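You operate a simulated robot arm through the tools that you are given. There is no shell and no other tool.

You are at the controls of a simulated robot arm. One attempt, no reset.

TASK
Herd the floating cheeses to the yellow mark and top the trough up.
Fine: herd first, with the white divider, and leave it there; warm water to Full at the orange lever, shut it; the trough's black dial at mid, then pump on.
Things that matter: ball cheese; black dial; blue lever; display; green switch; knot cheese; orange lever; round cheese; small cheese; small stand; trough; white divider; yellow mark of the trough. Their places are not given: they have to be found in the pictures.

Only the result counts: the job must be done as asked and must still hold three seconds after the hand-in. Knocking over, shifting, dropping, spilling or breaking anything else fails it.

THE ROBOT
A 7-joint arm with a two-finger parallel gripper, fixed in place. Base frame: the origin is on the floor under the middle of its stand, x ahead of it, y to its left, z up; the work surface is at about z = 380. Units: mm, rad, N and s.
With the tool pointing down near the work surface it reaches from about 100 to 540 mm from the base axis. Its first joint turns from -1.152 to 1.152 rad. Payload 1.57 kg.
The TCP is the grasp point between the finger pads, 30 mm short of the fingertips. In the tool frame z runs along the fingers and y along their closing line. The gripper opens to 80 mm. The fingers are 17 mm wide and 12 mm thick; the gripper's body (40 by 82 mm) begins 80 mm behind the TCP.
Orientation is that of the tool frame in the base frame, as a unit quaternion [x, y, z, w]. With the fingers straight down and closing along the base's y, the tool's x points along the base's -x, its y along +y and its z along -z.

THE INTERFACE
- The arm moves only by the tool apply_moves. Its arguments are lists of equal length, an entry for each row: "gripper": the gripper command, from -1 (fully open) to 1 (shut), values between in proportion; "dp": the shift along the tool's x, y, z in mm, a list of three; "angular": the turn, a rotation vector about the tool's x, y, z in rad, a list of three. In form: {"gripper": [gripper, ...], "dp": [[dx, dy, dz], ...], "angular": [[rx, ry, rz], ...]}. A call has 1 to 20 rows; each row is the pose to reach, as a shift and turn from the pose commanded when the call began, along the tool's axes at that moment. Each row takes 0.2 s and may step no farther than 50 mm and 0.15 rad from the row before; otherwise, or with a gripper value out of range, the whole call is refused. A pose out of reach is approached as far as the arm can. The call stops where the force on the tool passes 40 N (or 10 N more than at its start, if that is more) or the arm is blocked; 0.2 s more then pass. The fingers move at their own pace (about 72 mm/s each) and stop on an object; they squeeze with about 38 N. The grip force told is the motor's: it shows also when the fingers shut on nothing. Time passes only in rows, and 0.2 s behind the last, so rows that repeat a pose let the fingers close. It gives the time, the measured TCP pose, the force on the tool (base axes), the opening and the grip force at its end, in the units of the frame above (readings bear some noise), with the torque about the TCP (base axes, N m) and any sound that the robot's microphone picked up, and new pictures: "show" is both (left out), scene, wrist or none.
- Cameras (640 x 400 px; columns grow to the right, rows downward): "scene" is fixed at [24.3, 417, 1420.6]; the picture's right is [-0.96, -0.27, 0.00], its down [-0.17, 0.58, -0.79] and it looks along [0.22, -0.76, -0.61] (base axes); focal length 288 px, centre (320, 200). "wrist" rides on the gripper at [72, -7, -122] in the tool frame; the picture's right is [0.09, 1.00, 0.00], its down [-0.84, 0.08, -0.54] and it looks along [-0.54, 0.05, 0.84] (tool axes); focal length 238 px, centre (320, 200).
- point_at(camera, pixels): for up to 12 pixels [column, row] of the newest picture of that camera ("zoom" is the newest enlarged one), the place [x, y, z] in the base frame of the surface seen there, good to about 2 mm. It takes no simulated time.
- close_up(camera, box): a new picture of the part [left, top, right, bottom] of that camera's present view, enlarged. It takes no simulated time.
- finish_job(): hands the job in; it is judged then, once.

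Leave the gripper open and the arm clear of the work at the hand-in unless told otherwise.

The tools are called after "Emit:" as a command line: name --argument value ..., lists and objects as JSON in quotes. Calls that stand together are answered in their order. apply_moves: Moves the arm, as the interface text tells. Its arguments: {"type":"object","properties":{"gripper":{"type":"array","items":{"type":"number"}},"dp":{"type":"array","items":{"type":"array","items":{"type":"number"}}},"angular":{"type":"array","items":{"type":"array","items":{"type":"number"}}},"show":{"type":"string","enum":["both","scene","wrist","none"]}},"required":["gripper","dp","angular"]} The other tools are called the same way: point_at (camera, pixels) gives the place of the surface under pixels of a picture; close_up (camera, box) takes an enlarged picture of a part of a camera's view; finish_job () hands the job in.

At the start:

```text
t: 0.0
tool_pos: [273.4, -273.9, 1185.9]
tcp_rot: [0.001, 1.0, 0.0, 0.0]
ft_force: [0.5, -0.3, 0.8]
torque: [0.0, 0.01, 0.02]
opening: 80.2
grasp_force: 0.0
```

scene: 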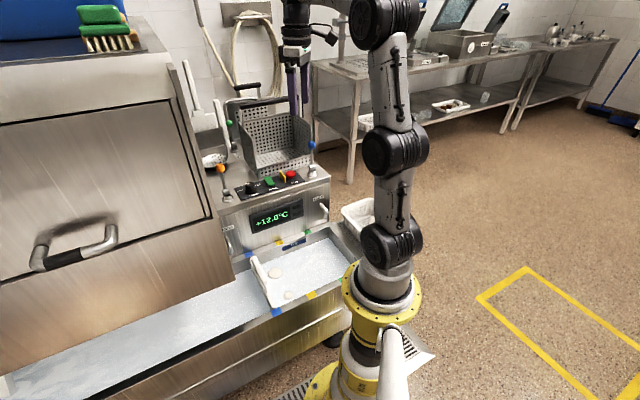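
wrist: 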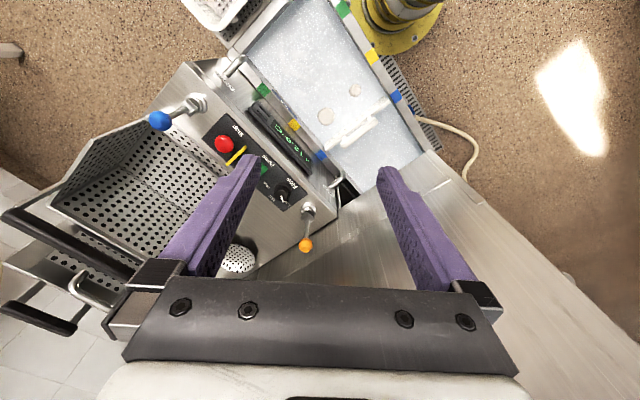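

I see the trough with water, a white divider near scene (262,282), cheeses near (275,272) and (288,295), and a machine with a display, levers and dial. First I'll take enlarged views of both cameras.

Emit:
close_up --camera "scene" --box '[200, 140, 360, 240]'

Emit:
close_up --camera "scene" --box '[220, 220, 380, 320]'

Emit:
close_up --camera "wrist" --box '[220, 0, 440, 200]'

Emit:
close_up --camera "wrist" --box '[140, 60, 360, 280]'

```text
4.00 times, centred on (280, 190) of scene
```

zoom: 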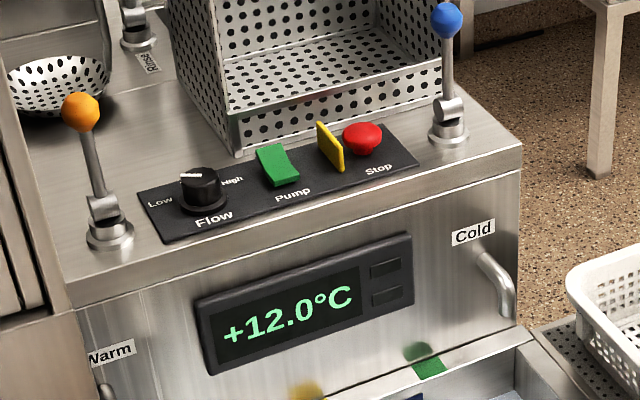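

```text
4.00 times, centred on (300, 270) of scene
```

zoom: 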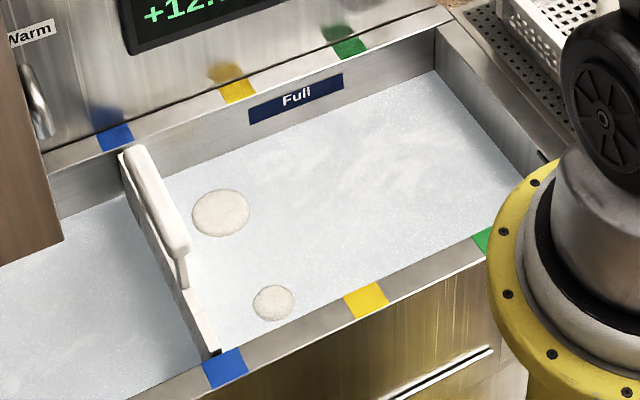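

```text
2.00 times, centred on (330, 100) of wrist
```

zoom: 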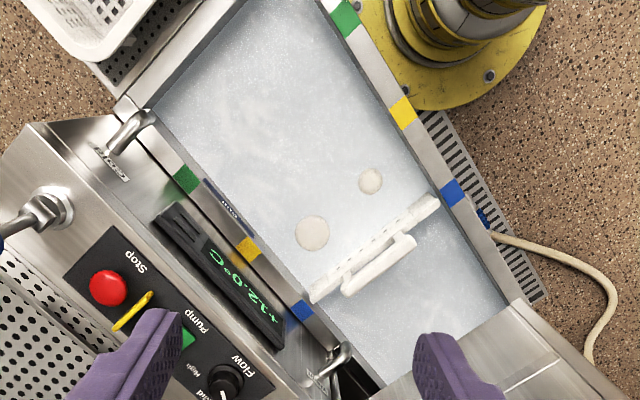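

```text
1.82 times, centred on (250, 170) of wrist
```

zoom: 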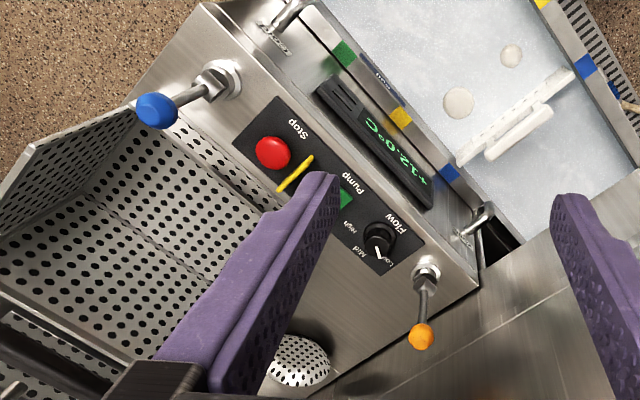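

Now I'll measure the main points: trough marks, divider, cheeses, levers, dial and switch in the scene picture.

Emit:
point_at --camera "scene" --pixels '[[249, 254], [279, 242.5], [307, 231.5], [276, 312], [311.5, 295], [341, 280], [254, 259], [264, 280], [273, 307], [275, 273], [288, 295.5], [294, 244.5]]'

Emit:
point_at --camera "scene" --pixels '[[220, 167.5], [227, 199], [250.5, 185], [269, 181], [282, 176], [290.5, 174.5], [312, 145], [312, 172], [270, 218], [331, 332], [235, 265], [215, 160]]'

Emit:
point_at --camera "wrist" --pixels '[[306, 245], [308, 208], [283, 191], [160, 121], [200, 102], [224, 143], [235, 155], [326, 116], [355, 91], [350, 135], [280, 145], [236, 258]]'

```text
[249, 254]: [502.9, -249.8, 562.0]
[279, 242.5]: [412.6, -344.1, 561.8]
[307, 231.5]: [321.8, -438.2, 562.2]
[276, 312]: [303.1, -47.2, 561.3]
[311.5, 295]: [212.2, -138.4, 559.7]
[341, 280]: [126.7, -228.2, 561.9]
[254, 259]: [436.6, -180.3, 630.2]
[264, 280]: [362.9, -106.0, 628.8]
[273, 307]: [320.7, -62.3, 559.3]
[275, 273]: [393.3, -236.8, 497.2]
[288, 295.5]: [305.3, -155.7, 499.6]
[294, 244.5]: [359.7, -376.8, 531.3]
```

```text
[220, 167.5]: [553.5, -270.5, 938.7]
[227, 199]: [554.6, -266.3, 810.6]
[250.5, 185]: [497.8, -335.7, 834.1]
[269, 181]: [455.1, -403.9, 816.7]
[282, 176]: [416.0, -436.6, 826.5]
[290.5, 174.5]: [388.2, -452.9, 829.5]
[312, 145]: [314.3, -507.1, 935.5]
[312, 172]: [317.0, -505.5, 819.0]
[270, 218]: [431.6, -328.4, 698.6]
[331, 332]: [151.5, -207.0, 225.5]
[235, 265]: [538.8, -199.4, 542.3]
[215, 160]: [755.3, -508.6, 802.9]
```

```text
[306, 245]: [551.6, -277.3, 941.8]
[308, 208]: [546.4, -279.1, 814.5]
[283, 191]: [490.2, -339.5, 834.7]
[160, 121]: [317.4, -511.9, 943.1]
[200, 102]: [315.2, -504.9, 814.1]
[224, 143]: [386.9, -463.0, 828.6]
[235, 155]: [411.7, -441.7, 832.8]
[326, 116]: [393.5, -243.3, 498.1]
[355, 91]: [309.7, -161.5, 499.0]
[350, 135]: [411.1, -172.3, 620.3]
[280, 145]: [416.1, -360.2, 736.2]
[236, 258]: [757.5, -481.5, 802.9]
```

The trough runs diagonally at about 45° in the base frame, the rim is at z≈562 and the water at z≈498. I'll look for the other cheeses (ball, knot) and the small stand before I move.

Emit:
close_up --camera "scene" --box '[320, 30, 520, 155]'

Emit:
close_up --camera "scene" --box '[180, 80, 320, 168]'

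Emit:
close_up --camera "scene" --box '[300, 180, 440, 268]'

Emit:
close_up --camera "scene" --box '[200, 230, 300, 330]'

Emit:
close_up --camera "wrist" --box '[160, 0, 320, 100]'

```text
3.20 times, centred on (420, 92) of scene
```

zoom: 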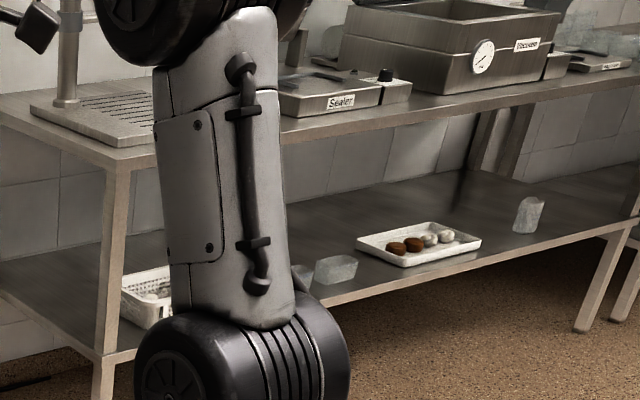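

```text
4.55 times, centred on (250, 124) of scene
```

zoom: 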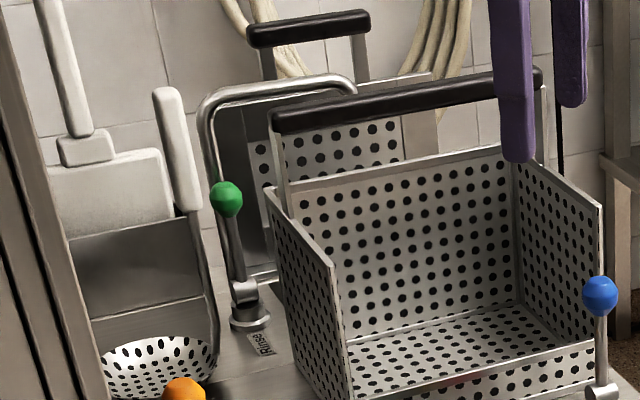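

```text
4.55 times, centred on (370, 224) of scene
```

zoom: 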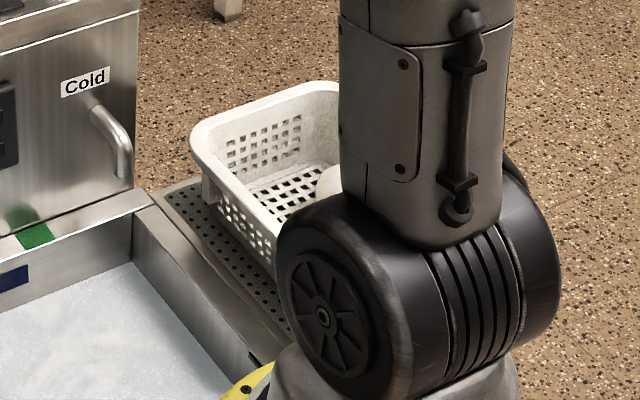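

```text
4.00 times, centred on (250, 280) of scene
```

zoom: 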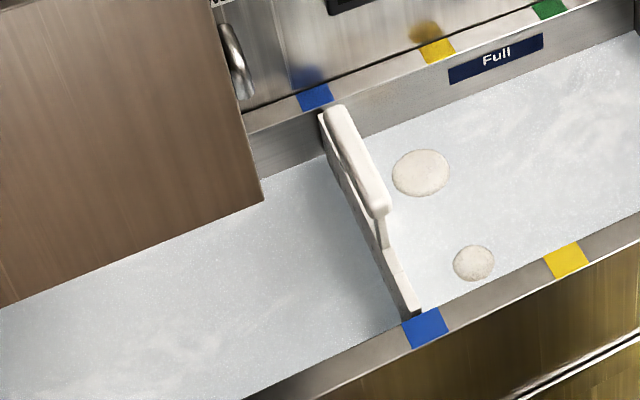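

```text
4.00 times, centred on (240, 50) of wrist
```

zoom: 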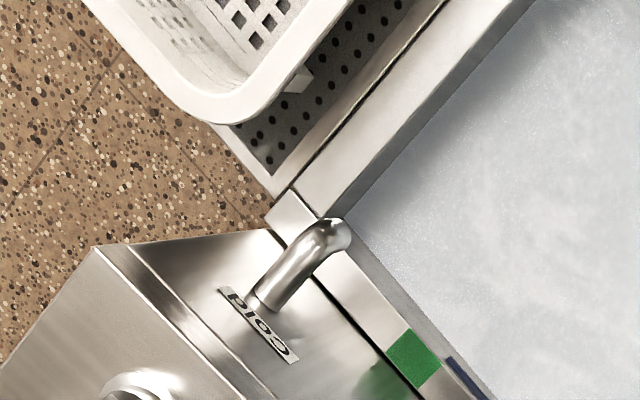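

Only the round and small cheeses float. The ball cheese seems to be in the white basket on the small stand beside the trough, so it stays where it is. I'll take a closer look at the levers, dial and divider handle.

Emit:
close_up --camera "scene" --box '[205, 155, 269, 205]'

Emit:
close_up --camera "wrist" --box '[240, 170, 340, 260]'

Emit:
close_up --camera "scene" --box '[240, 245, 304, 325]'

Emit:
close_up --camera "scene" --box '[205, 205, 285, 265]'

```text
8.00 times, centred on (237, 180) of scene
```

zoom: 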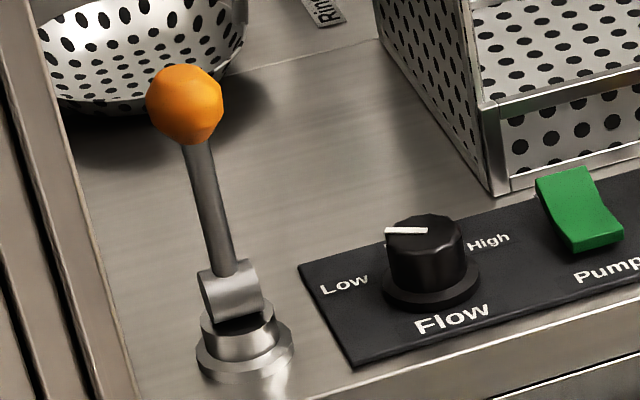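

```text
4.44 times, centred on (290, 215) of wrist
```

zoom: 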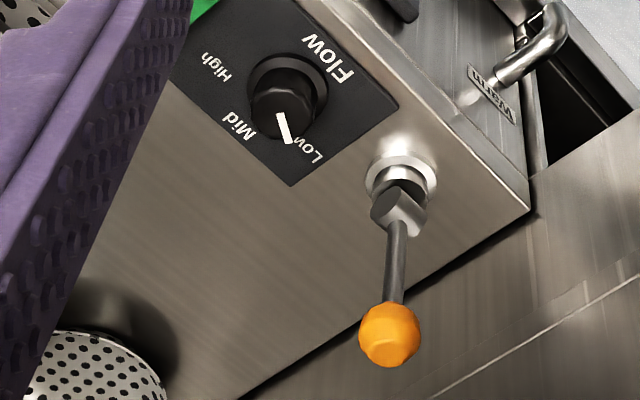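

```text
5.00 times, centred on (272, 285) of scene
```

zoom: 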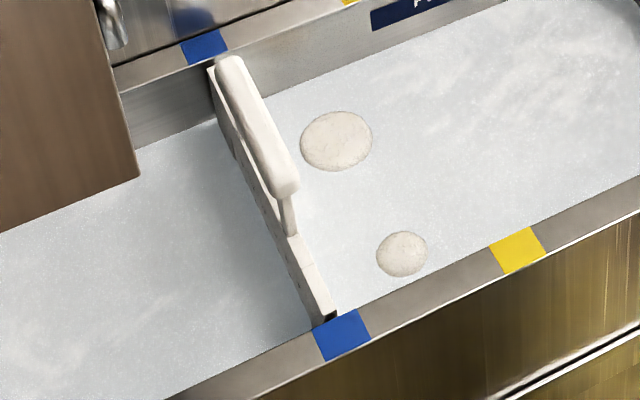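

```text
6.67 times, centred on (245, 235) of scene
```

zoom: 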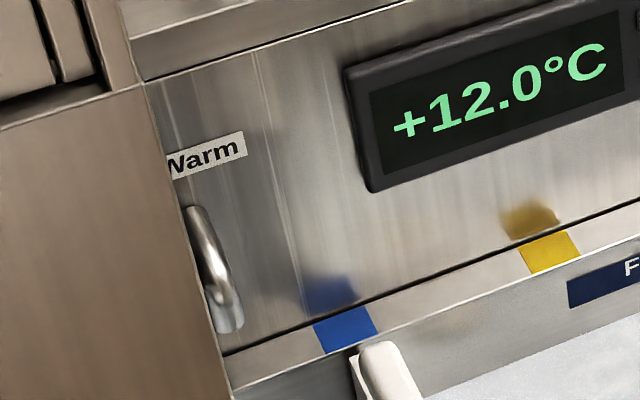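

The dial now points at Low, with Mid at the back and High on the right. I'll measure points on the divider handle and the plate.

Emit:
close_up --camera "scene" --box '[240, 245, 304, 325]'

Emit:
point_at --camera "zoom" --pixels '[[228, 62], [240, 85], [255, 120], [270, 155], [285, 185], [289, 215], [212, 75], [325, 310], [305, 270], [262, 215], [340, 140], [400, 253]]'

```text
5.00 times, centred on (272, 285) of scene
```

zoom: 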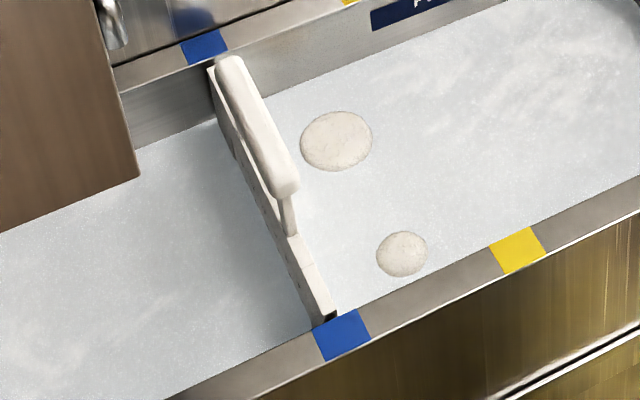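

```text
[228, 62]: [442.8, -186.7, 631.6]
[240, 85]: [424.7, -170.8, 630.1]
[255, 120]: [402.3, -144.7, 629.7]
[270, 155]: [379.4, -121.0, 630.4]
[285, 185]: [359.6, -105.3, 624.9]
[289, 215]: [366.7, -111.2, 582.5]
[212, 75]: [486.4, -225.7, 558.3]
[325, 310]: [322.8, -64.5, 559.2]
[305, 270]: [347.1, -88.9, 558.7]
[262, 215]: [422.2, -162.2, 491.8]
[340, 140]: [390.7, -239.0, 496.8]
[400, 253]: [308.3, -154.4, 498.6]
```

The divider handle is centred at about (402,-145), its top at z≈631, and it runs along (0.71,-0.70). Now I'll check clearance to the steel hood on the left, plus some machine corners and the dial labels.

Emit:
point_at --camera "wrist" --pixels '[[430, 155], [395, 170], [355, 195], [345, 210], [450, 200], [480, 170], [338, 183], [232, 62], [205, 60], [300, 185], [330, 190]]'

Emit:
close_up --camera "wrist" --box '[240, 170, 340, 260]'

Emit:
point_at --camera "zoom" --pixels '[[305, 148], [238, 125], [215, 68], [278, 116], [288, 140], [250, 100], [310, 75], [270, 75], [395, 205], [380, 215], [420, 212], [390, 340]]'

```text
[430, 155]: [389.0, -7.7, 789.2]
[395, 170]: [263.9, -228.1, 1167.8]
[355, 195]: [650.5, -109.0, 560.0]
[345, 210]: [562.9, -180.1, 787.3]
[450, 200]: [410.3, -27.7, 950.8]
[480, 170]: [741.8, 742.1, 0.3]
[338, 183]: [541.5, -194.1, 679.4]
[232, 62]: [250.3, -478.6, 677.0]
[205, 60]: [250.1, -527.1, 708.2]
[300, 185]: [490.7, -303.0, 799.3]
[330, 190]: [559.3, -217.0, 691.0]
```

```text
4.44 times, centred on (290, 215) of wrist
```

zoom: 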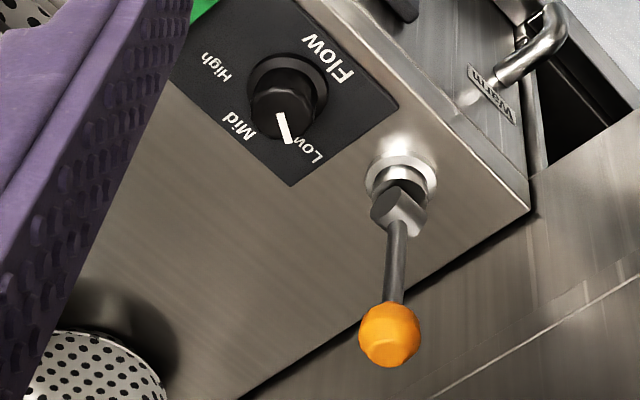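

```text
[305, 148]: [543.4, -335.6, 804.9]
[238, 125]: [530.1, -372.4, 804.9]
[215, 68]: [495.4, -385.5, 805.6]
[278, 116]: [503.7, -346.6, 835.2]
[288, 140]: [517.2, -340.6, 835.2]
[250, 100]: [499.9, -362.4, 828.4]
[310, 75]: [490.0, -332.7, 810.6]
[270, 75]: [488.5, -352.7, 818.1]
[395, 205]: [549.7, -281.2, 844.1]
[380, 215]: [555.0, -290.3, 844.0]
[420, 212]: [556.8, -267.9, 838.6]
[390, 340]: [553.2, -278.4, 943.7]
```

The hood's side face is about 89 mm from the handle in the -u direction, so there is room. I'm moving above the divider handle at about (402,-145,760) and turning the tool 0.785 rad so the fingers close along the trough.

Emit:
apply_moves --gripper '[-1, -1, -1, -1, -1, -1, -1, -1, -1, -1, -1, -1]' --dp '[[-12, 12, 38], [-24, 24, 76], [-36, 36, 114], [-48, 48, 152], [-60, 60, 190], [-72, 72, 228], [-84, 84, 266], [-96, 96, 304], [-108, 108, 340], [-119, 119, 375], [-129, 129, 410], [-129, 129, 410]]' --angular '[[0, 0, 0.07], [0, 0, 0.14], [0, 0, 0.21], [0, 0, 0.28], [0, 0, 0.35], [0, 0, 0.42], [0, 0, 0.49], [0, 0, 0.56], [0, 0, 0.63], [0, 0, 0.7], [0, 0, 0.785], [0, 0, 0.785]]'

```text
t: 2.6
tool_pos: [403.7, -147.1, 775.1]
tcp_rot: [0.384, 0.923, 0.0, 0.0]
ft_force: [-0.5, 0.4, -0.5]
torque: [0.04, -0.01, 0.0]
opening: 79.8
grasp_force: 0.1
```

scene: 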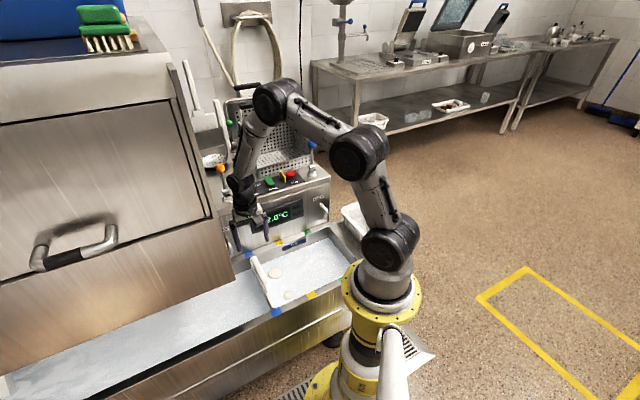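
wrist: 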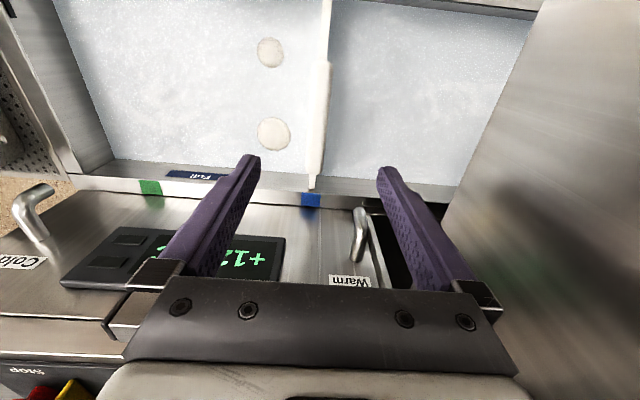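

The arm is above the divider. I'll zoom in on the wrist view of the divider and measure the handle's alignment against the tool.

Emit:
close_up --camera "wrist" --box '[240, 0, 400, 210]'

Emit:
point_at --camera "wrist" --pixels '[[327, 65], [325, 80], [322, 110], [318, 140], [315, 165], [312, 186], [330, 5], [311, 200], [150, 188], [65, 165], [270, 52], [274, 133]]'

```text
1.90 times, centred on (320, 105) of wrist
```

zoom: 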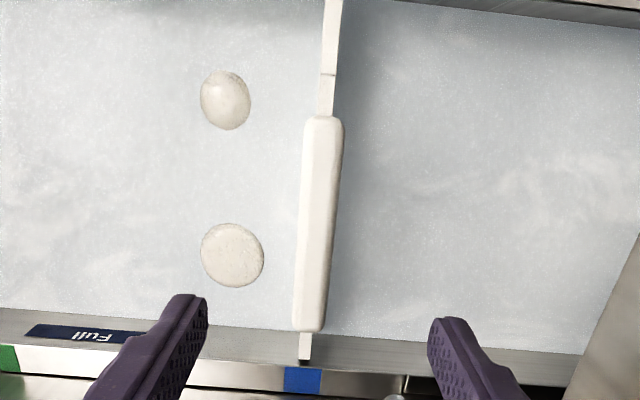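

```text
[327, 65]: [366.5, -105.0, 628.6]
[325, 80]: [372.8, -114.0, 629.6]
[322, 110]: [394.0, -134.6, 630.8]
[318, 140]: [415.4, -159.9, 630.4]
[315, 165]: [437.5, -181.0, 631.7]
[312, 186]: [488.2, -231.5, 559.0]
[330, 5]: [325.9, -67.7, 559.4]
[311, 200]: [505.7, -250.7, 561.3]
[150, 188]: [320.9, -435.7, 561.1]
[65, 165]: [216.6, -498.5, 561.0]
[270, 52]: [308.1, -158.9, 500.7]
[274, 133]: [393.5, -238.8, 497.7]
```

The tool is aligned with the handle to within about 1 mm and 0.3°. I'll descend 163 mm to TCP z≈612 with the gripper open.

Emit:
apply_moves --gripper '[-1, -1, -1, -1, -1, -1]' --dp '[[0, 0, 35], [0, 1, 70], [0, 1, 105], [0, 1, 140], [0, 1, 163], [0, 1, 163]]' --angular '[[0, 0, 0], [0, 0, 0], [0, 0, 0], [0, 0, 0], [0, 0, 0], [0, 0, 0]]'

```text
t: 4.0
tool_pos: [404.9, -146.6, 611.9]
tcp_rot: [0.383, 0.924, -0.001, 0.0]
ft_force: [0.5, 0.7, -0.4]
torque: [0.03, 0.0, -0.01]
opening: 79.9
grasp_force: 0.1
```

scene: 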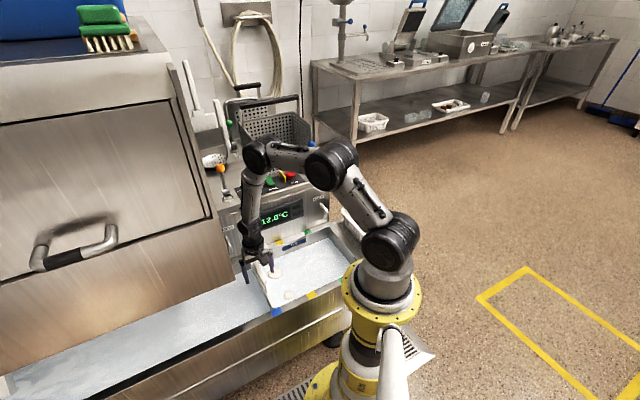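
wrist: 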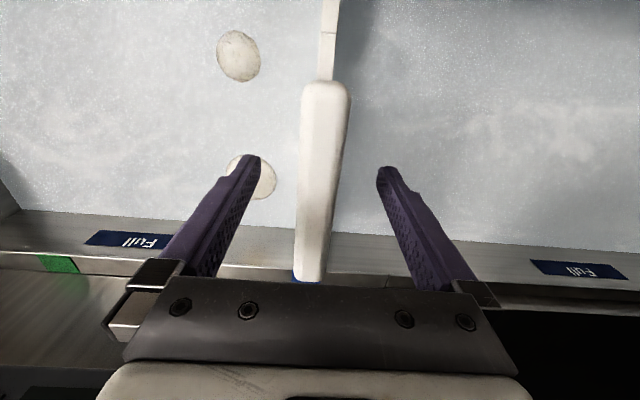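

The handle is between the fingers. I'm closing the gripper on it now.

Emit:
apply_moves --gripper '[1, 1, 1, 1]' --dp '[[0, 0, 0], [0, 0, 0], [0, 0, 0], [0, 0, 0]]' --angular '[[0, 0, 0], [0, 0, 0], [0, 0, 0], [0, 0, 0]]'

```text
t: 5.0
tool_pos: [403.4, -146.1, 611.8]
tcp_rot: [0.382, 0.924, 0.0, 0.0]
ft_force: [-1.0, -0.7, 0.0]
torque: [-0.36, 0.04, -0.03]
opening: 21.9
grasp_force: 35.1
```

scene: 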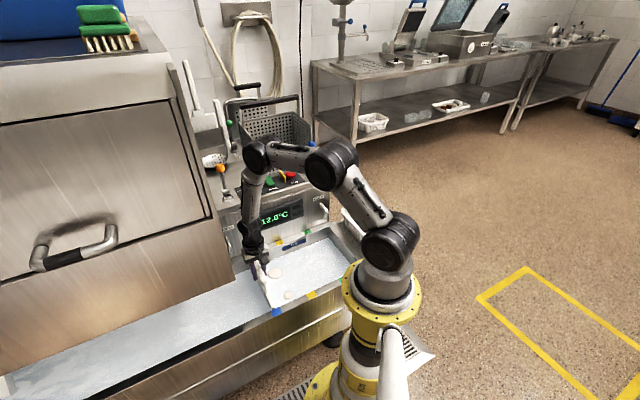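
wrist: 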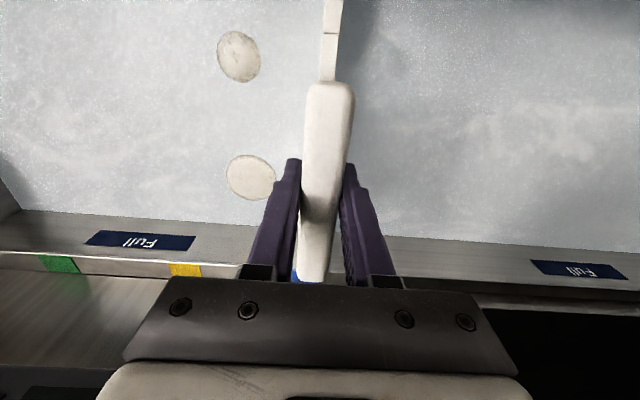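

The handle is gripped at 21.9 mm opening. I'll slide the divider slowly toward the yellow mark (tool -y), 60 mm first, at 25 mm/s.

Emit:
apply_moves --gripper '[1, 1, 1, 1, 1, 1, 1, 1, 1, 1, 1, 1, 1]' --dp '[[0, -2, 0], [0, -6, 0], [0, -11, 0], [0, -16, 0], [0, -21, 0], [0, -26, 0], [0, -31, 0], [0, -36, 0], [0, -41, 0], [0, -46, 0], [0, -51, 0], [0, -56, 0], [0, -60, 0]]' --angular '[[0, 0, 0], [0, 0, 0], [0, 0, 0], [0, 0, 0], [0, 0, 0], [0, 0, 0], [0, 0, 0], [0, 0, 0], [0, 0, 0], [0, 0, 0], [0, 0, 0], [0, 0, 0], [0, 0, 0]]'

```text
t: 7.8
tool_pos: [360.4, -188.5, 613.9]
tcp_rot: [0.383, 0.924, 0.001, 0.0]
ft_force: [-0.7, -0.5, -0.2]
torque: [-0.01, 0.0, 0.0]
opening: 21.7
grasp_force: 34.8
```

scene: 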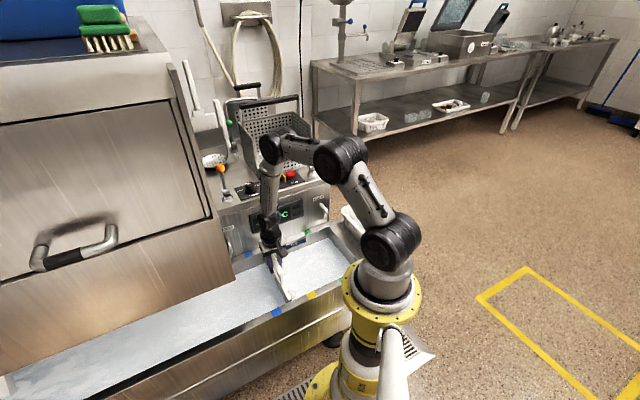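
wrist: 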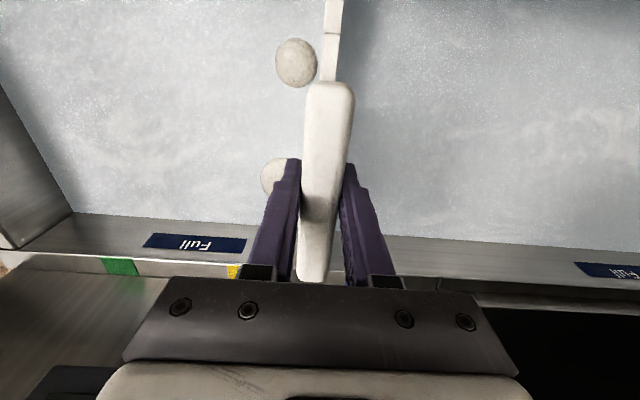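

The divider moved smoothly and both cheeses float ahead of it. I'll continue another 72 mm to the yellow mark.

Emit:
apply_moves --gripper '[1, 1, 1, 1, 1, 1, 1, 1, 1, 1, 1, 1, 1, 1, 1, 1]' --dp '[[0, -2, 0], [0, -6, 0], [0, -11, 0], [0, -16, 0], [0, -21, 0], [0, -26, 0], [0, -31, 0], [0, -36, 0], [0, -41, 0], [0, -46, 0], [0, -51, 0], [0, -56, 0], [0, -61, 0], [0, -66, 0], [0, -70, 0], [0, -72, 0]]' --angular '[[0, 0, 0], [0, 0, 0], [0, 0, 0], [0, 0, 0], [0, 0, 0], [0, 0, 0], [0, 0, 0], [0, 0, 0], [0, 0, 0], [0, 0, 0], [0, 0, 0], [0, 0, 0], [0, 0, 0], [0, 0, 0], [0, 0, 0], [0, 0, 0]]'

```text
t: 11.2
tool_pos: [309.2, -238.3, 613.2]
tcp_rot: [0.383, 0.924, 0.0, 0.0]
ft_force: [0.5, 0.5, 0.1]
torque: [0.0, -0.01, 0.0]
opening: 21.7
grasp_force: 34.5
```

scene: 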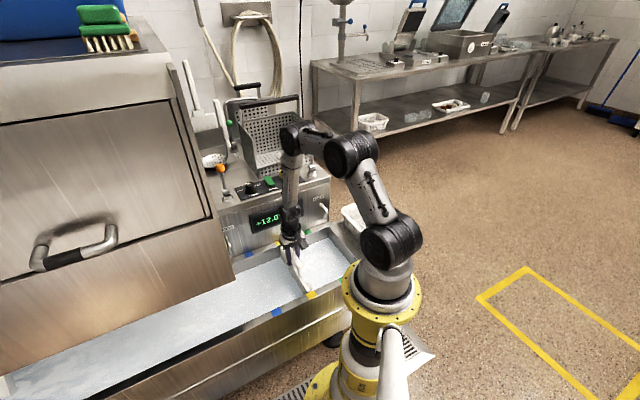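
wrist: 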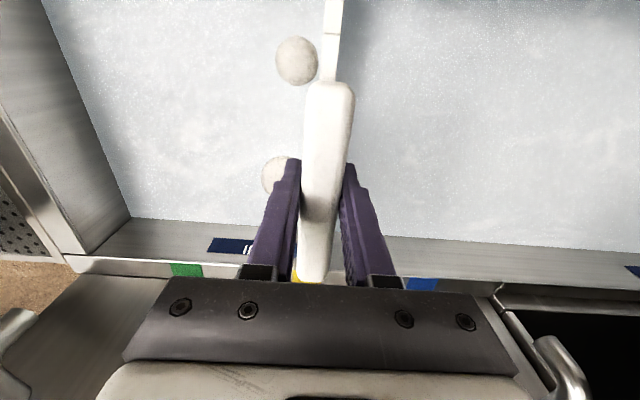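

I'll zoom in to check how the divider ends line up with the two yellow marks.

Emit:
close_up --camera "scene" --box '[250, 225, 346, 325]'

Emit:
close_up --camera "wrist" --box '[230, 140, 430, 300]'

```text
4.00 times, centred on (298, 275) of scene
```

zoom: 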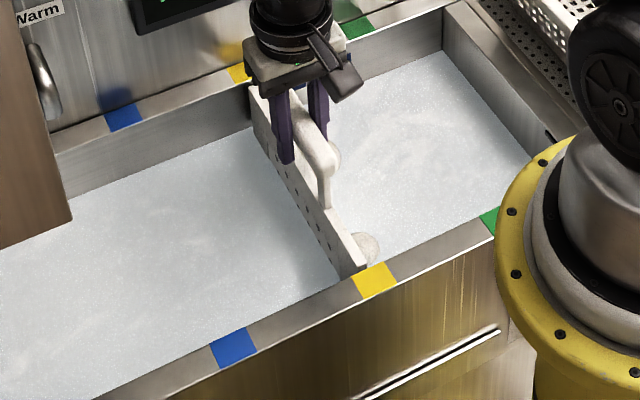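

```text
2.50 times, centred on (330, 220) of wrist
```

zoom: 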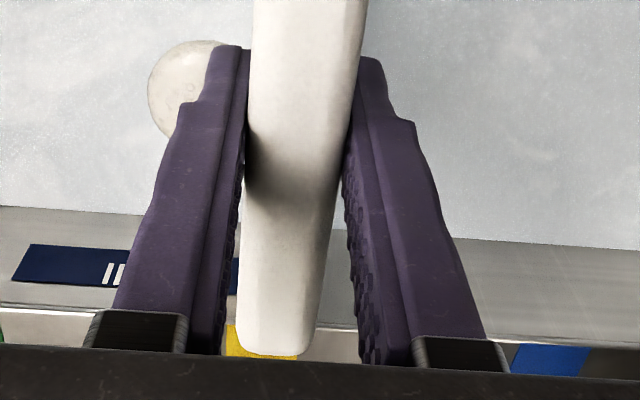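

I'll measure the plate's near end against the yellow and blue marks.

Emit:
close_up --camera "scene" --box '[282, 260, 346, 310]'

Emit:
point_at --camera "scene" --pixels '[[307.5, 290], [309, 291], [305, 287], [304, 293], [315, 296.5], [321, 293], [307, 298], [311.5, 295]]'

```text
8.00 times, centred on (314, 285) of scene
```

zoom: 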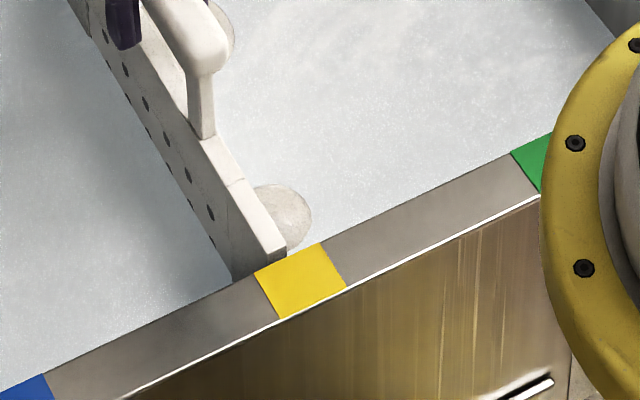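

```text
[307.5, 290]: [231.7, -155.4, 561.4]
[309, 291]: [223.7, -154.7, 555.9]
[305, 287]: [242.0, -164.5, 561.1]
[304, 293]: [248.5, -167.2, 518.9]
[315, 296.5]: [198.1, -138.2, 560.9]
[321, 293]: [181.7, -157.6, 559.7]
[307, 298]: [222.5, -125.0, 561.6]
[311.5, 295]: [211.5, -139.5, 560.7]
```

I'll measure precisely with the zoomed picture.

Emit:
point_at --camera "zoom" --pixels '[[262, 235], [270, 245], [278, 250], [245, 205], [230, 180], [300, 280], [258, 274], [317, 246], [343, 286], [282, 316], [20, 388]]'

```text
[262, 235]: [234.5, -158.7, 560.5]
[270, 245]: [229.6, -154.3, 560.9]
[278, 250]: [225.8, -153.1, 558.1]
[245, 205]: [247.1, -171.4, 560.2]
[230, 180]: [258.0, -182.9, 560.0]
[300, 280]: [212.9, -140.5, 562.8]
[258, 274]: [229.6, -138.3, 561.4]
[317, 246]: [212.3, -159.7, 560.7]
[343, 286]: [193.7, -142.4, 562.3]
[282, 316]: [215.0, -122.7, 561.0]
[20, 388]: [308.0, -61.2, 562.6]
```

The divider is at u≈-53.3 and the yellow mark's centre is at u≈-50. I'll nudge it 3 mm more, let it settle, then open the fingers.

Emit:
apply_moves --gripper '[1, 1, 1, 1]' --dp '[[0, -1, 0], [0, -2, 0], [0, -3, 0], [0, -3, 0]]' --angular '[[0, 0, 0], [0, 0, 0], [0, 0, 0], [0, 0, 0]]' --show "none"

Emit:
apply_moves --gripper '[0.2, -0.1, -0.1, -0.1]' --dp '[[0, 0, 0], [0, 0, 0], [0, 0, 0], [0, 0, 0]]' --angular '[[0, 0, 0], [0, 0, 0], [0, 0, 0], [0, 0, 0]]'

```text
t: 12.2
tool_pos: [308.0, -241.2, 611.7]
tcp_rot: [0.384, 0.924, 0.0, 0.0]
ft_force: [0.0, -0.5, 0.2]
torque: [0.05, 0.07, -0.06]
opening: 21.8
grasp_force: 34.6
```

```text
t: 13.2
tool_pos: [308.4, -242.2, 611.5]
tcp_rot: [0.383, 0.924, 0.001, 0.0]
ft_force: [0.4, 0.9, -0.3]
torque: [0.02, 0.03, 0.0]
opening: 44.1
grasp_force: 0.0
```

scene: 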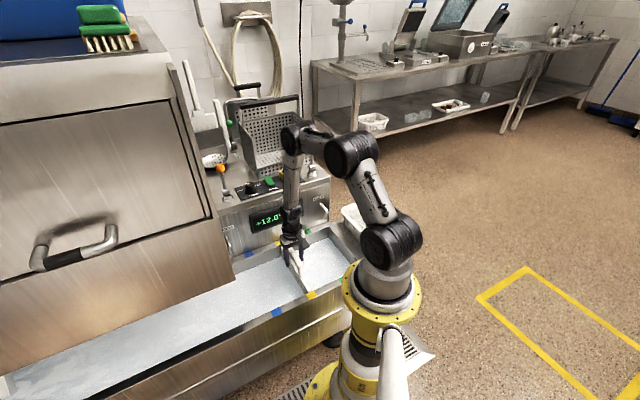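
wrist: 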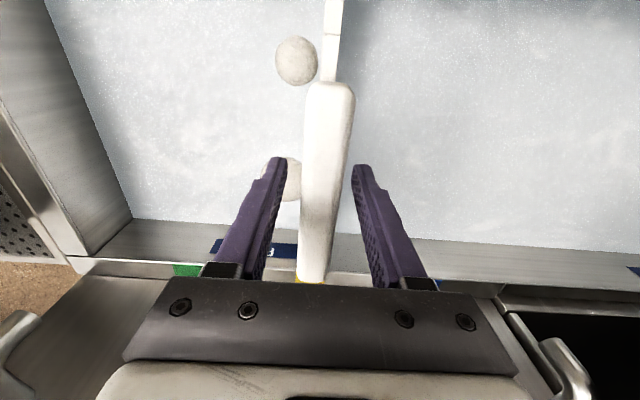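

The handle is released with 44 mm between the fingers. I'll rise straight up about 240 mm.

Emit:
apply_moves --gripper '[-0.1, -0.1, -0.1, -0.1, -0.1, -0.1, -0.1, -0.1]' --dp '[[0, 0, -15], [0, 0, -45], [0, 0, -90], [0, 0, -135], [0, 0, -180], [0, 0, -225], [0, 0, -270], [0, 0, -300]]' --angular '[[0, 0, 0], [0, 0, 0], [0, 0, 0], [0, 0, 0], [0, 0, 0], [0, 0, 0], [0, 0, 0], [0, 0, 0]]'

```text
t: 15.0
tool_pos: [309.6, -239.2, 914.3]
tcp_rot: [0.382, 0.924, 0.0, 0.0]
ft_force: [0.0, -1.1, 0.5]
torque: [0.02, 0.01, 0.02]
opening: 43.8
grasp_force: 0.1
```

scene: 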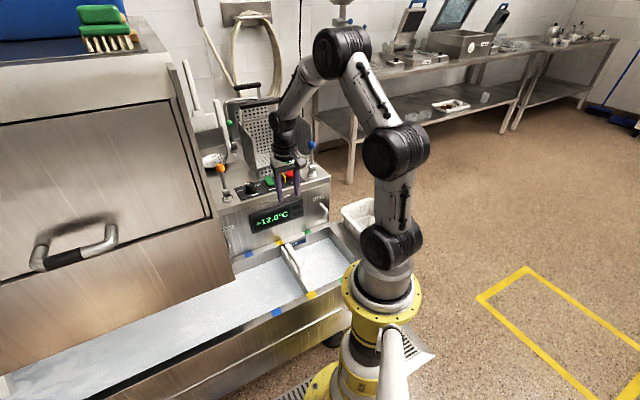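
wrist: 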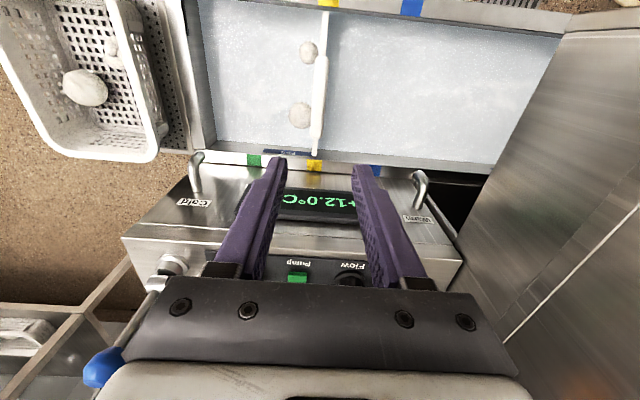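

The divider is free and standing at yellow. I'll zoom in on the Full label and water level, and measure their heights.

Emit:
close_up --camera "scene" --box '[262, 228, 326, 268]'

Emit:
point_at --camera "zoom" --pixels '[[200, 180], [205, 210], [195, 150], [200, 165], [200, 195], [280, 160], [290, 200], [300, 250]]'

Emit:
close_up --camera "wrist" --box '[190, 0, 450, 200]'

```text
10.00 times, centred on (294, 248) of scene
```

zoom: 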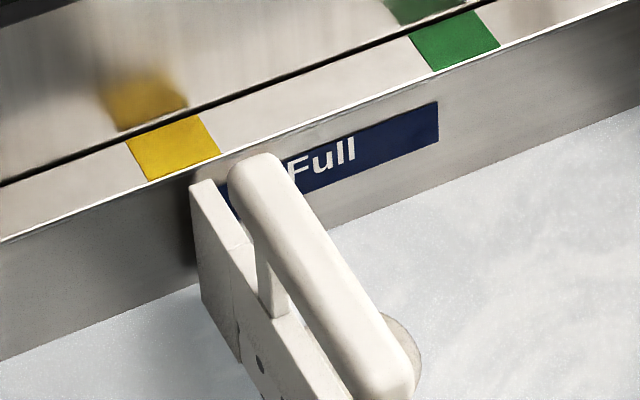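

```text
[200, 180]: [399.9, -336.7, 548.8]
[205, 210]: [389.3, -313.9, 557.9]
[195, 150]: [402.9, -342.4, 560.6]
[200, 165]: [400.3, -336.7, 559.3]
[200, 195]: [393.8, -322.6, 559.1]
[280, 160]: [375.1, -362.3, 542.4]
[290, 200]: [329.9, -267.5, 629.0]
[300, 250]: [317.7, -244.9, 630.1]
```

```text
2.00 times, centred on (320, 100) of wrist
```

zoom: 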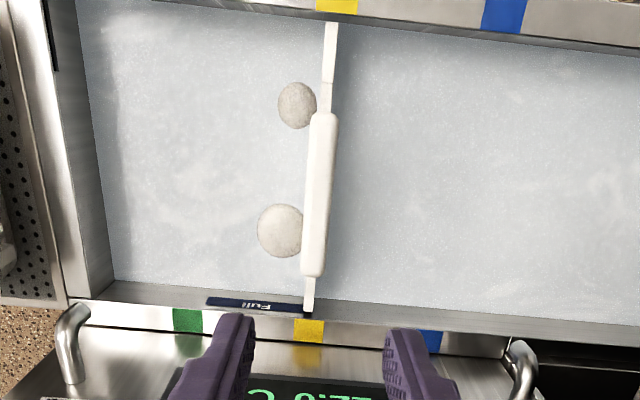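

I'll measure the label's edges and the water line beneath it.

Emit:
close_up --camera "scene" --box '[262, 228, 326, 268]'

Emit:
point_at --camera "zoom" --pixels '[[434, 107], [434, 141], [370, 133], [370, 165], [400, 122], [400, 153], [400, 180], [400, 195], [400, 205], [320, 190], [330, 225]]'

```text
10.00 times, centred on (294, 248) of scene
```

zoom: 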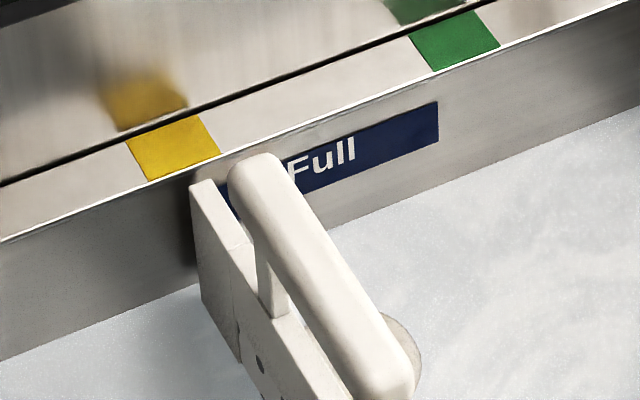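

```text
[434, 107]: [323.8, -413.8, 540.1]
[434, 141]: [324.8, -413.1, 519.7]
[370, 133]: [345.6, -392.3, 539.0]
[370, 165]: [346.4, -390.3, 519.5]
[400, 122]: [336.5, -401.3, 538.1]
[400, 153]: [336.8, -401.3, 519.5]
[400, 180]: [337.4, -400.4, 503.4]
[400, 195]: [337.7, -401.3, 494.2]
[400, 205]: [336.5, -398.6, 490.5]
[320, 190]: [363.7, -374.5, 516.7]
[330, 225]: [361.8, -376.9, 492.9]
```

The label spans z≈518–541 and the water is now at z≈494. I also see a dark slot in the end wall (wrist ≈(186,70)) that could be an overflow, so I'll check it. I'll look at the orange lever as well.

Emit:
point_at --camera "wrist" --pixels '[[186, 60], [184, 50], [187, 72], [181, 30], [420, 200], [300, 278], [345, 275], [170, 270], [415, 175]]'

Emit:
close_up --camera "wrist" --box '[160, 0, 260, 160]'

Emit:
close_up --camera "scene" --box '[205, 150, 269, 205]'

Emit:
point_at --camera "zoom" --pixels '[[190, 140], [200, 180], [225, 240], [222, 320], [260, 315], [240, 310], [245, 360], [430, 240], [405, 270]]'

```text
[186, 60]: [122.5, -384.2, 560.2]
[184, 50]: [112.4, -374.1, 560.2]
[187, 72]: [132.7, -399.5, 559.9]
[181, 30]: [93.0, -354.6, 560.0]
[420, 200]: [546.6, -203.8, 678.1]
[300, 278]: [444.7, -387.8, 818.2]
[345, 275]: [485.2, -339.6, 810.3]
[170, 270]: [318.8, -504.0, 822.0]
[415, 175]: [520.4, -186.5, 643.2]
```

```text
2.50 times, centred on (210, 80) of wrist
```

zoom: 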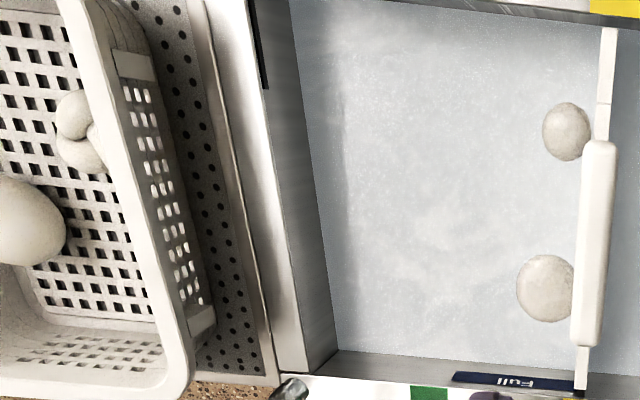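

```text
7.27 times, centred on (237, 178) of scene
```

zoom: 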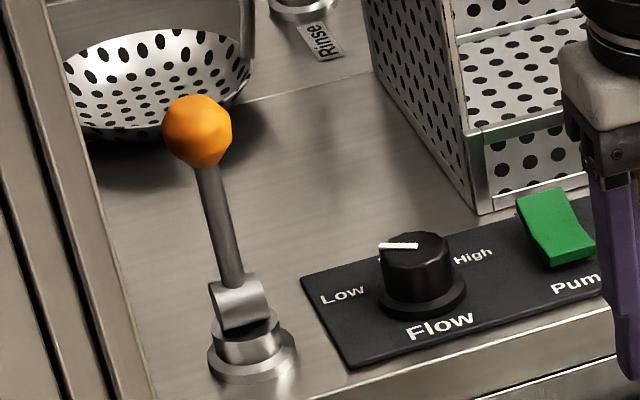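

```text
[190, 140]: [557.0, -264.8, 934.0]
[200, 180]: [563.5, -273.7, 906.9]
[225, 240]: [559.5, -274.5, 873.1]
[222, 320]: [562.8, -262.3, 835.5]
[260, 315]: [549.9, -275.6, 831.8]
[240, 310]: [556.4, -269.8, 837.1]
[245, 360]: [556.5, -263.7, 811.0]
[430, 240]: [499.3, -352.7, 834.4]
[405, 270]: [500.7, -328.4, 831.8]
```

The ball and knot cheeses sit in the basket on the small stand, so I leave them alone. The orange lever stands upright at about (562,-278), knob centre z≈931, and its barrel lies along the trough, so it should tilt toward or away from the trough. I'll measure the arm's joint heights to judge reach.

Emit:
point_at --camera "scene" --pixels '[[390, 248], [395, 152], [343, 52], [285, 135], [290, 155], [372, 310], [365, 100]]'

```text
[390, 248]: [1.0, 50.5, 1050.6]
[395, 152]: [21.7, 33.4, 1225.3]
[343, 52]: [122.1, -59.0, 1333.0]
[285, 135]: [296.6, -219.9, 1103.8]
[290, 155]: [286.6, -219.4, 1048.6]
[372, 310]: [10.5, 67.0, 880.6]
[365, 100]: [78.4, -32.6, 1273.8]
```

The shoulder sits at about z≈1040, so the lever is near the reach limit with the tool straight down. I'll tilt the tool about 0.35 rad outward, turning about tool y, and move to a pre-approach pose of about (538,-254,1040) behind and above the orange knob.

Emit:
apply_moves --gripper '[-0.5, -0.5, -0.5, -0.5, -0.5, -0.5, -0.5, -0.5, -0.5, -0.5]' --dp '[[0, 0, -35], [-10, 10, -75], [-30, 28, -105], [-55, 48, -126], [-80, 70, -126], [-105, 92, -126], [-130, 114, -126], [-152, 133, -126], [-172, 150, -126], [-172, 150, -126]]' --angular '[[0, 0, 0], [0, -0.05, 0], [0, -0.1, 0], [0, -0.15, 0], [0, -0.2, 0], [0, -0.25, 0], [0, -0.3, 0], [0, -0.35, 0], [0, -0.35, 0], [0, -0.35, 0]]'

```text
t: 17.2
tool_pos: [538.0, -257.4, 1038.6]
tcp_rot: [0.377, 0.909, -0.067, 0.161]
ft_force: [-0.6, 0.1, -0.1]
torque: [0.02, -0.03, 0.01]
opening: 60.1
grasp_force: 0.1
```

scene: 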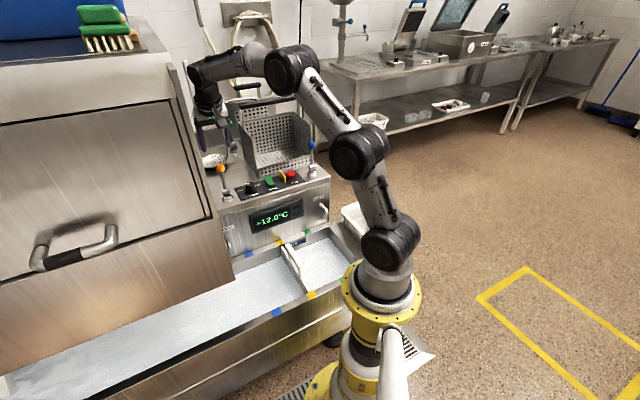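
wrist: 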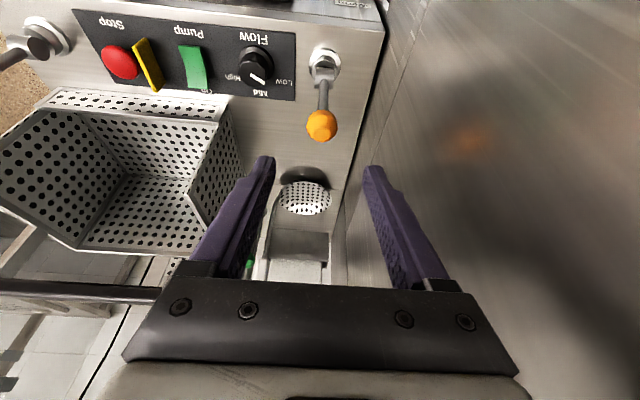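

I reached the pre-approach pose. I'll measure the knob, lever, the box handle at left (wrist (100,290)) and the hood wall, all for clearance.

Emit:
point_at --camera "wrist" --pixels '[[322, 118], [322, 132], [308, 125], [336, 125], [323, 95], [325, 68], [100, 291], [150, 293], [380, 150], [420, 120], [300, 195], [300, 240]]'

Emit:
close_up --camera "wrist" --box '[220, 20, 380, 150]'

Emit:
close_up --camera "scene" --box '[170, 40, 330, 205]'

```text
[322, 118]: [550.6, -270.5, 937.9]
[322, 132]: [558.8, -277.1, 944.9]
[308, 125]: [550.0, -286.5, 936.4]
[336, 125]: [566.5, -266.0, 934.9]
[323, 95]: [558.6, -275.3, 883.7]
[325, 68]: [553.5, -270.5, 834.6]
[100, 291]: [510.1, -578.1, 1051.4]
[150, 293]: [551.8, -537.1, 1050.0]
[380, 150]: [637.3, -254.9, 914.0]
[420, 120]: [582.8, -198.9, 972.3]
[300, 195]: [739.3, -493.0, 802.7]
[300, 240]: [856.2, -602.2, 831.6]
```

```text
3.08 times, centred on (300, 85) of wrist
```

zoom: 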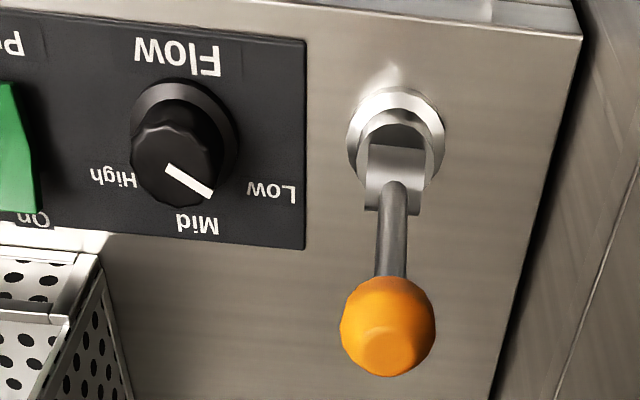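

```text
2.42 times, centred on (250, 122) of scene
```

zoom: 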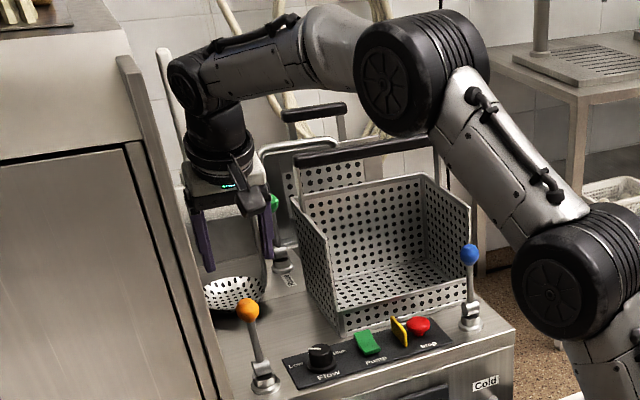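

Clearances are fine: the box handle is far away and the hood wall is at u≈-271. The knob centre is at about (559,-277,931). I'll descend along the tool axis so the fingers straddle the knob, and leave them open.

Emit:
apply_moves --gripper '[-0.5, -0.5, -0.5, -0.5, -0.5]' --dp '[[8, 1, 25], [10, 1, 55], [10, 1, 85], [10, 1, 110], [10, 1, 110]]' --angular '[[0, 0, 0], [0, 0, 0], [0, 0, 0], [0, 0, 0], [0, 0, 0]]'

```text
t: 18.4
tool_pos: [556.4, -276.1, 931.9]
tcp_rot: [0.378, 0.909, -0.068, 0.161]
ft_force: [-0.2, 0.7, -0.1]
torque: [0.02, -0.02, -0.01]
opening: 59.8
grasp_force: 0.2
```

scene: 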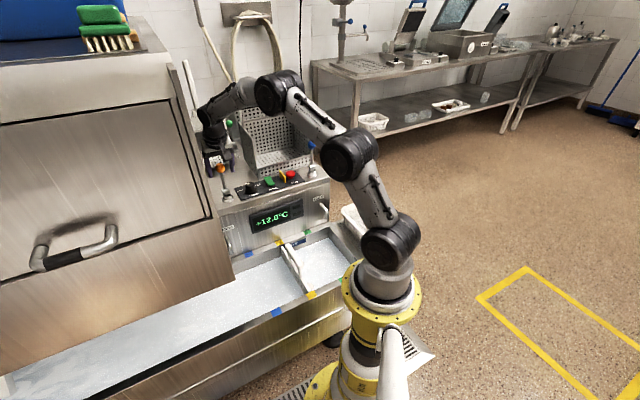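
wrist: 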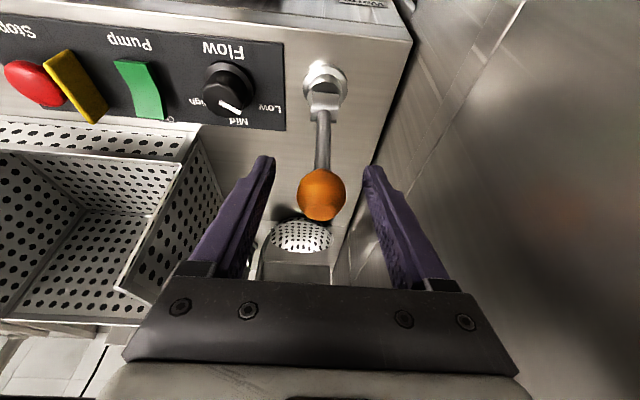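

The knob sits right at the grasp point (wrist (321,194)). I'm closing the fingers on it.

Emit:
apply_moves --gripper '[1, 1, 1, 1]' --dp '[[0, 0, 0], [0, 0, 0], [0, 0, 0], [0, 0, 0]]' --angular '[[0, 0, 0], [0, 0, 0], [0, 0, 0], [0, 0, 0]]'

```text
t: 19.4
tool_pos: [558.1, -274.5, 931.9]
tcp_rot: [0.376, 0.91, -0.066, 0.162]
ft_force: [9.4, 6.5, -4.0]
torque: [-0.16, -0.15, 0.11]
opening: 30.1
grasp_force: 39.0
```

scene: 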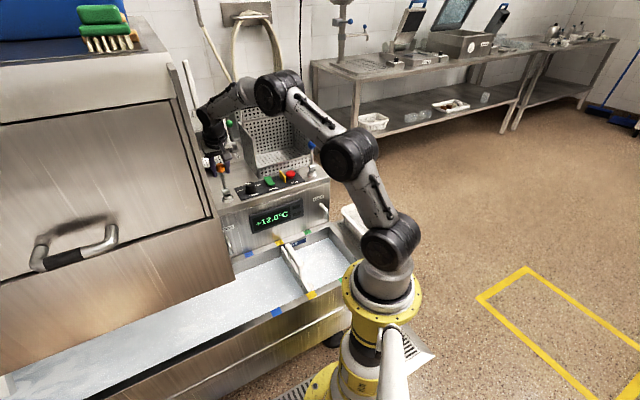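
wrist: 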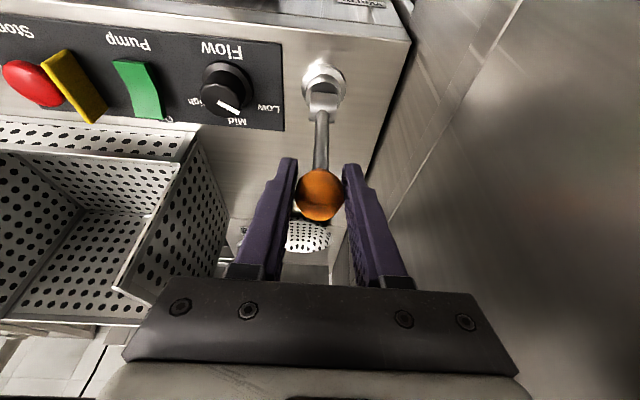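

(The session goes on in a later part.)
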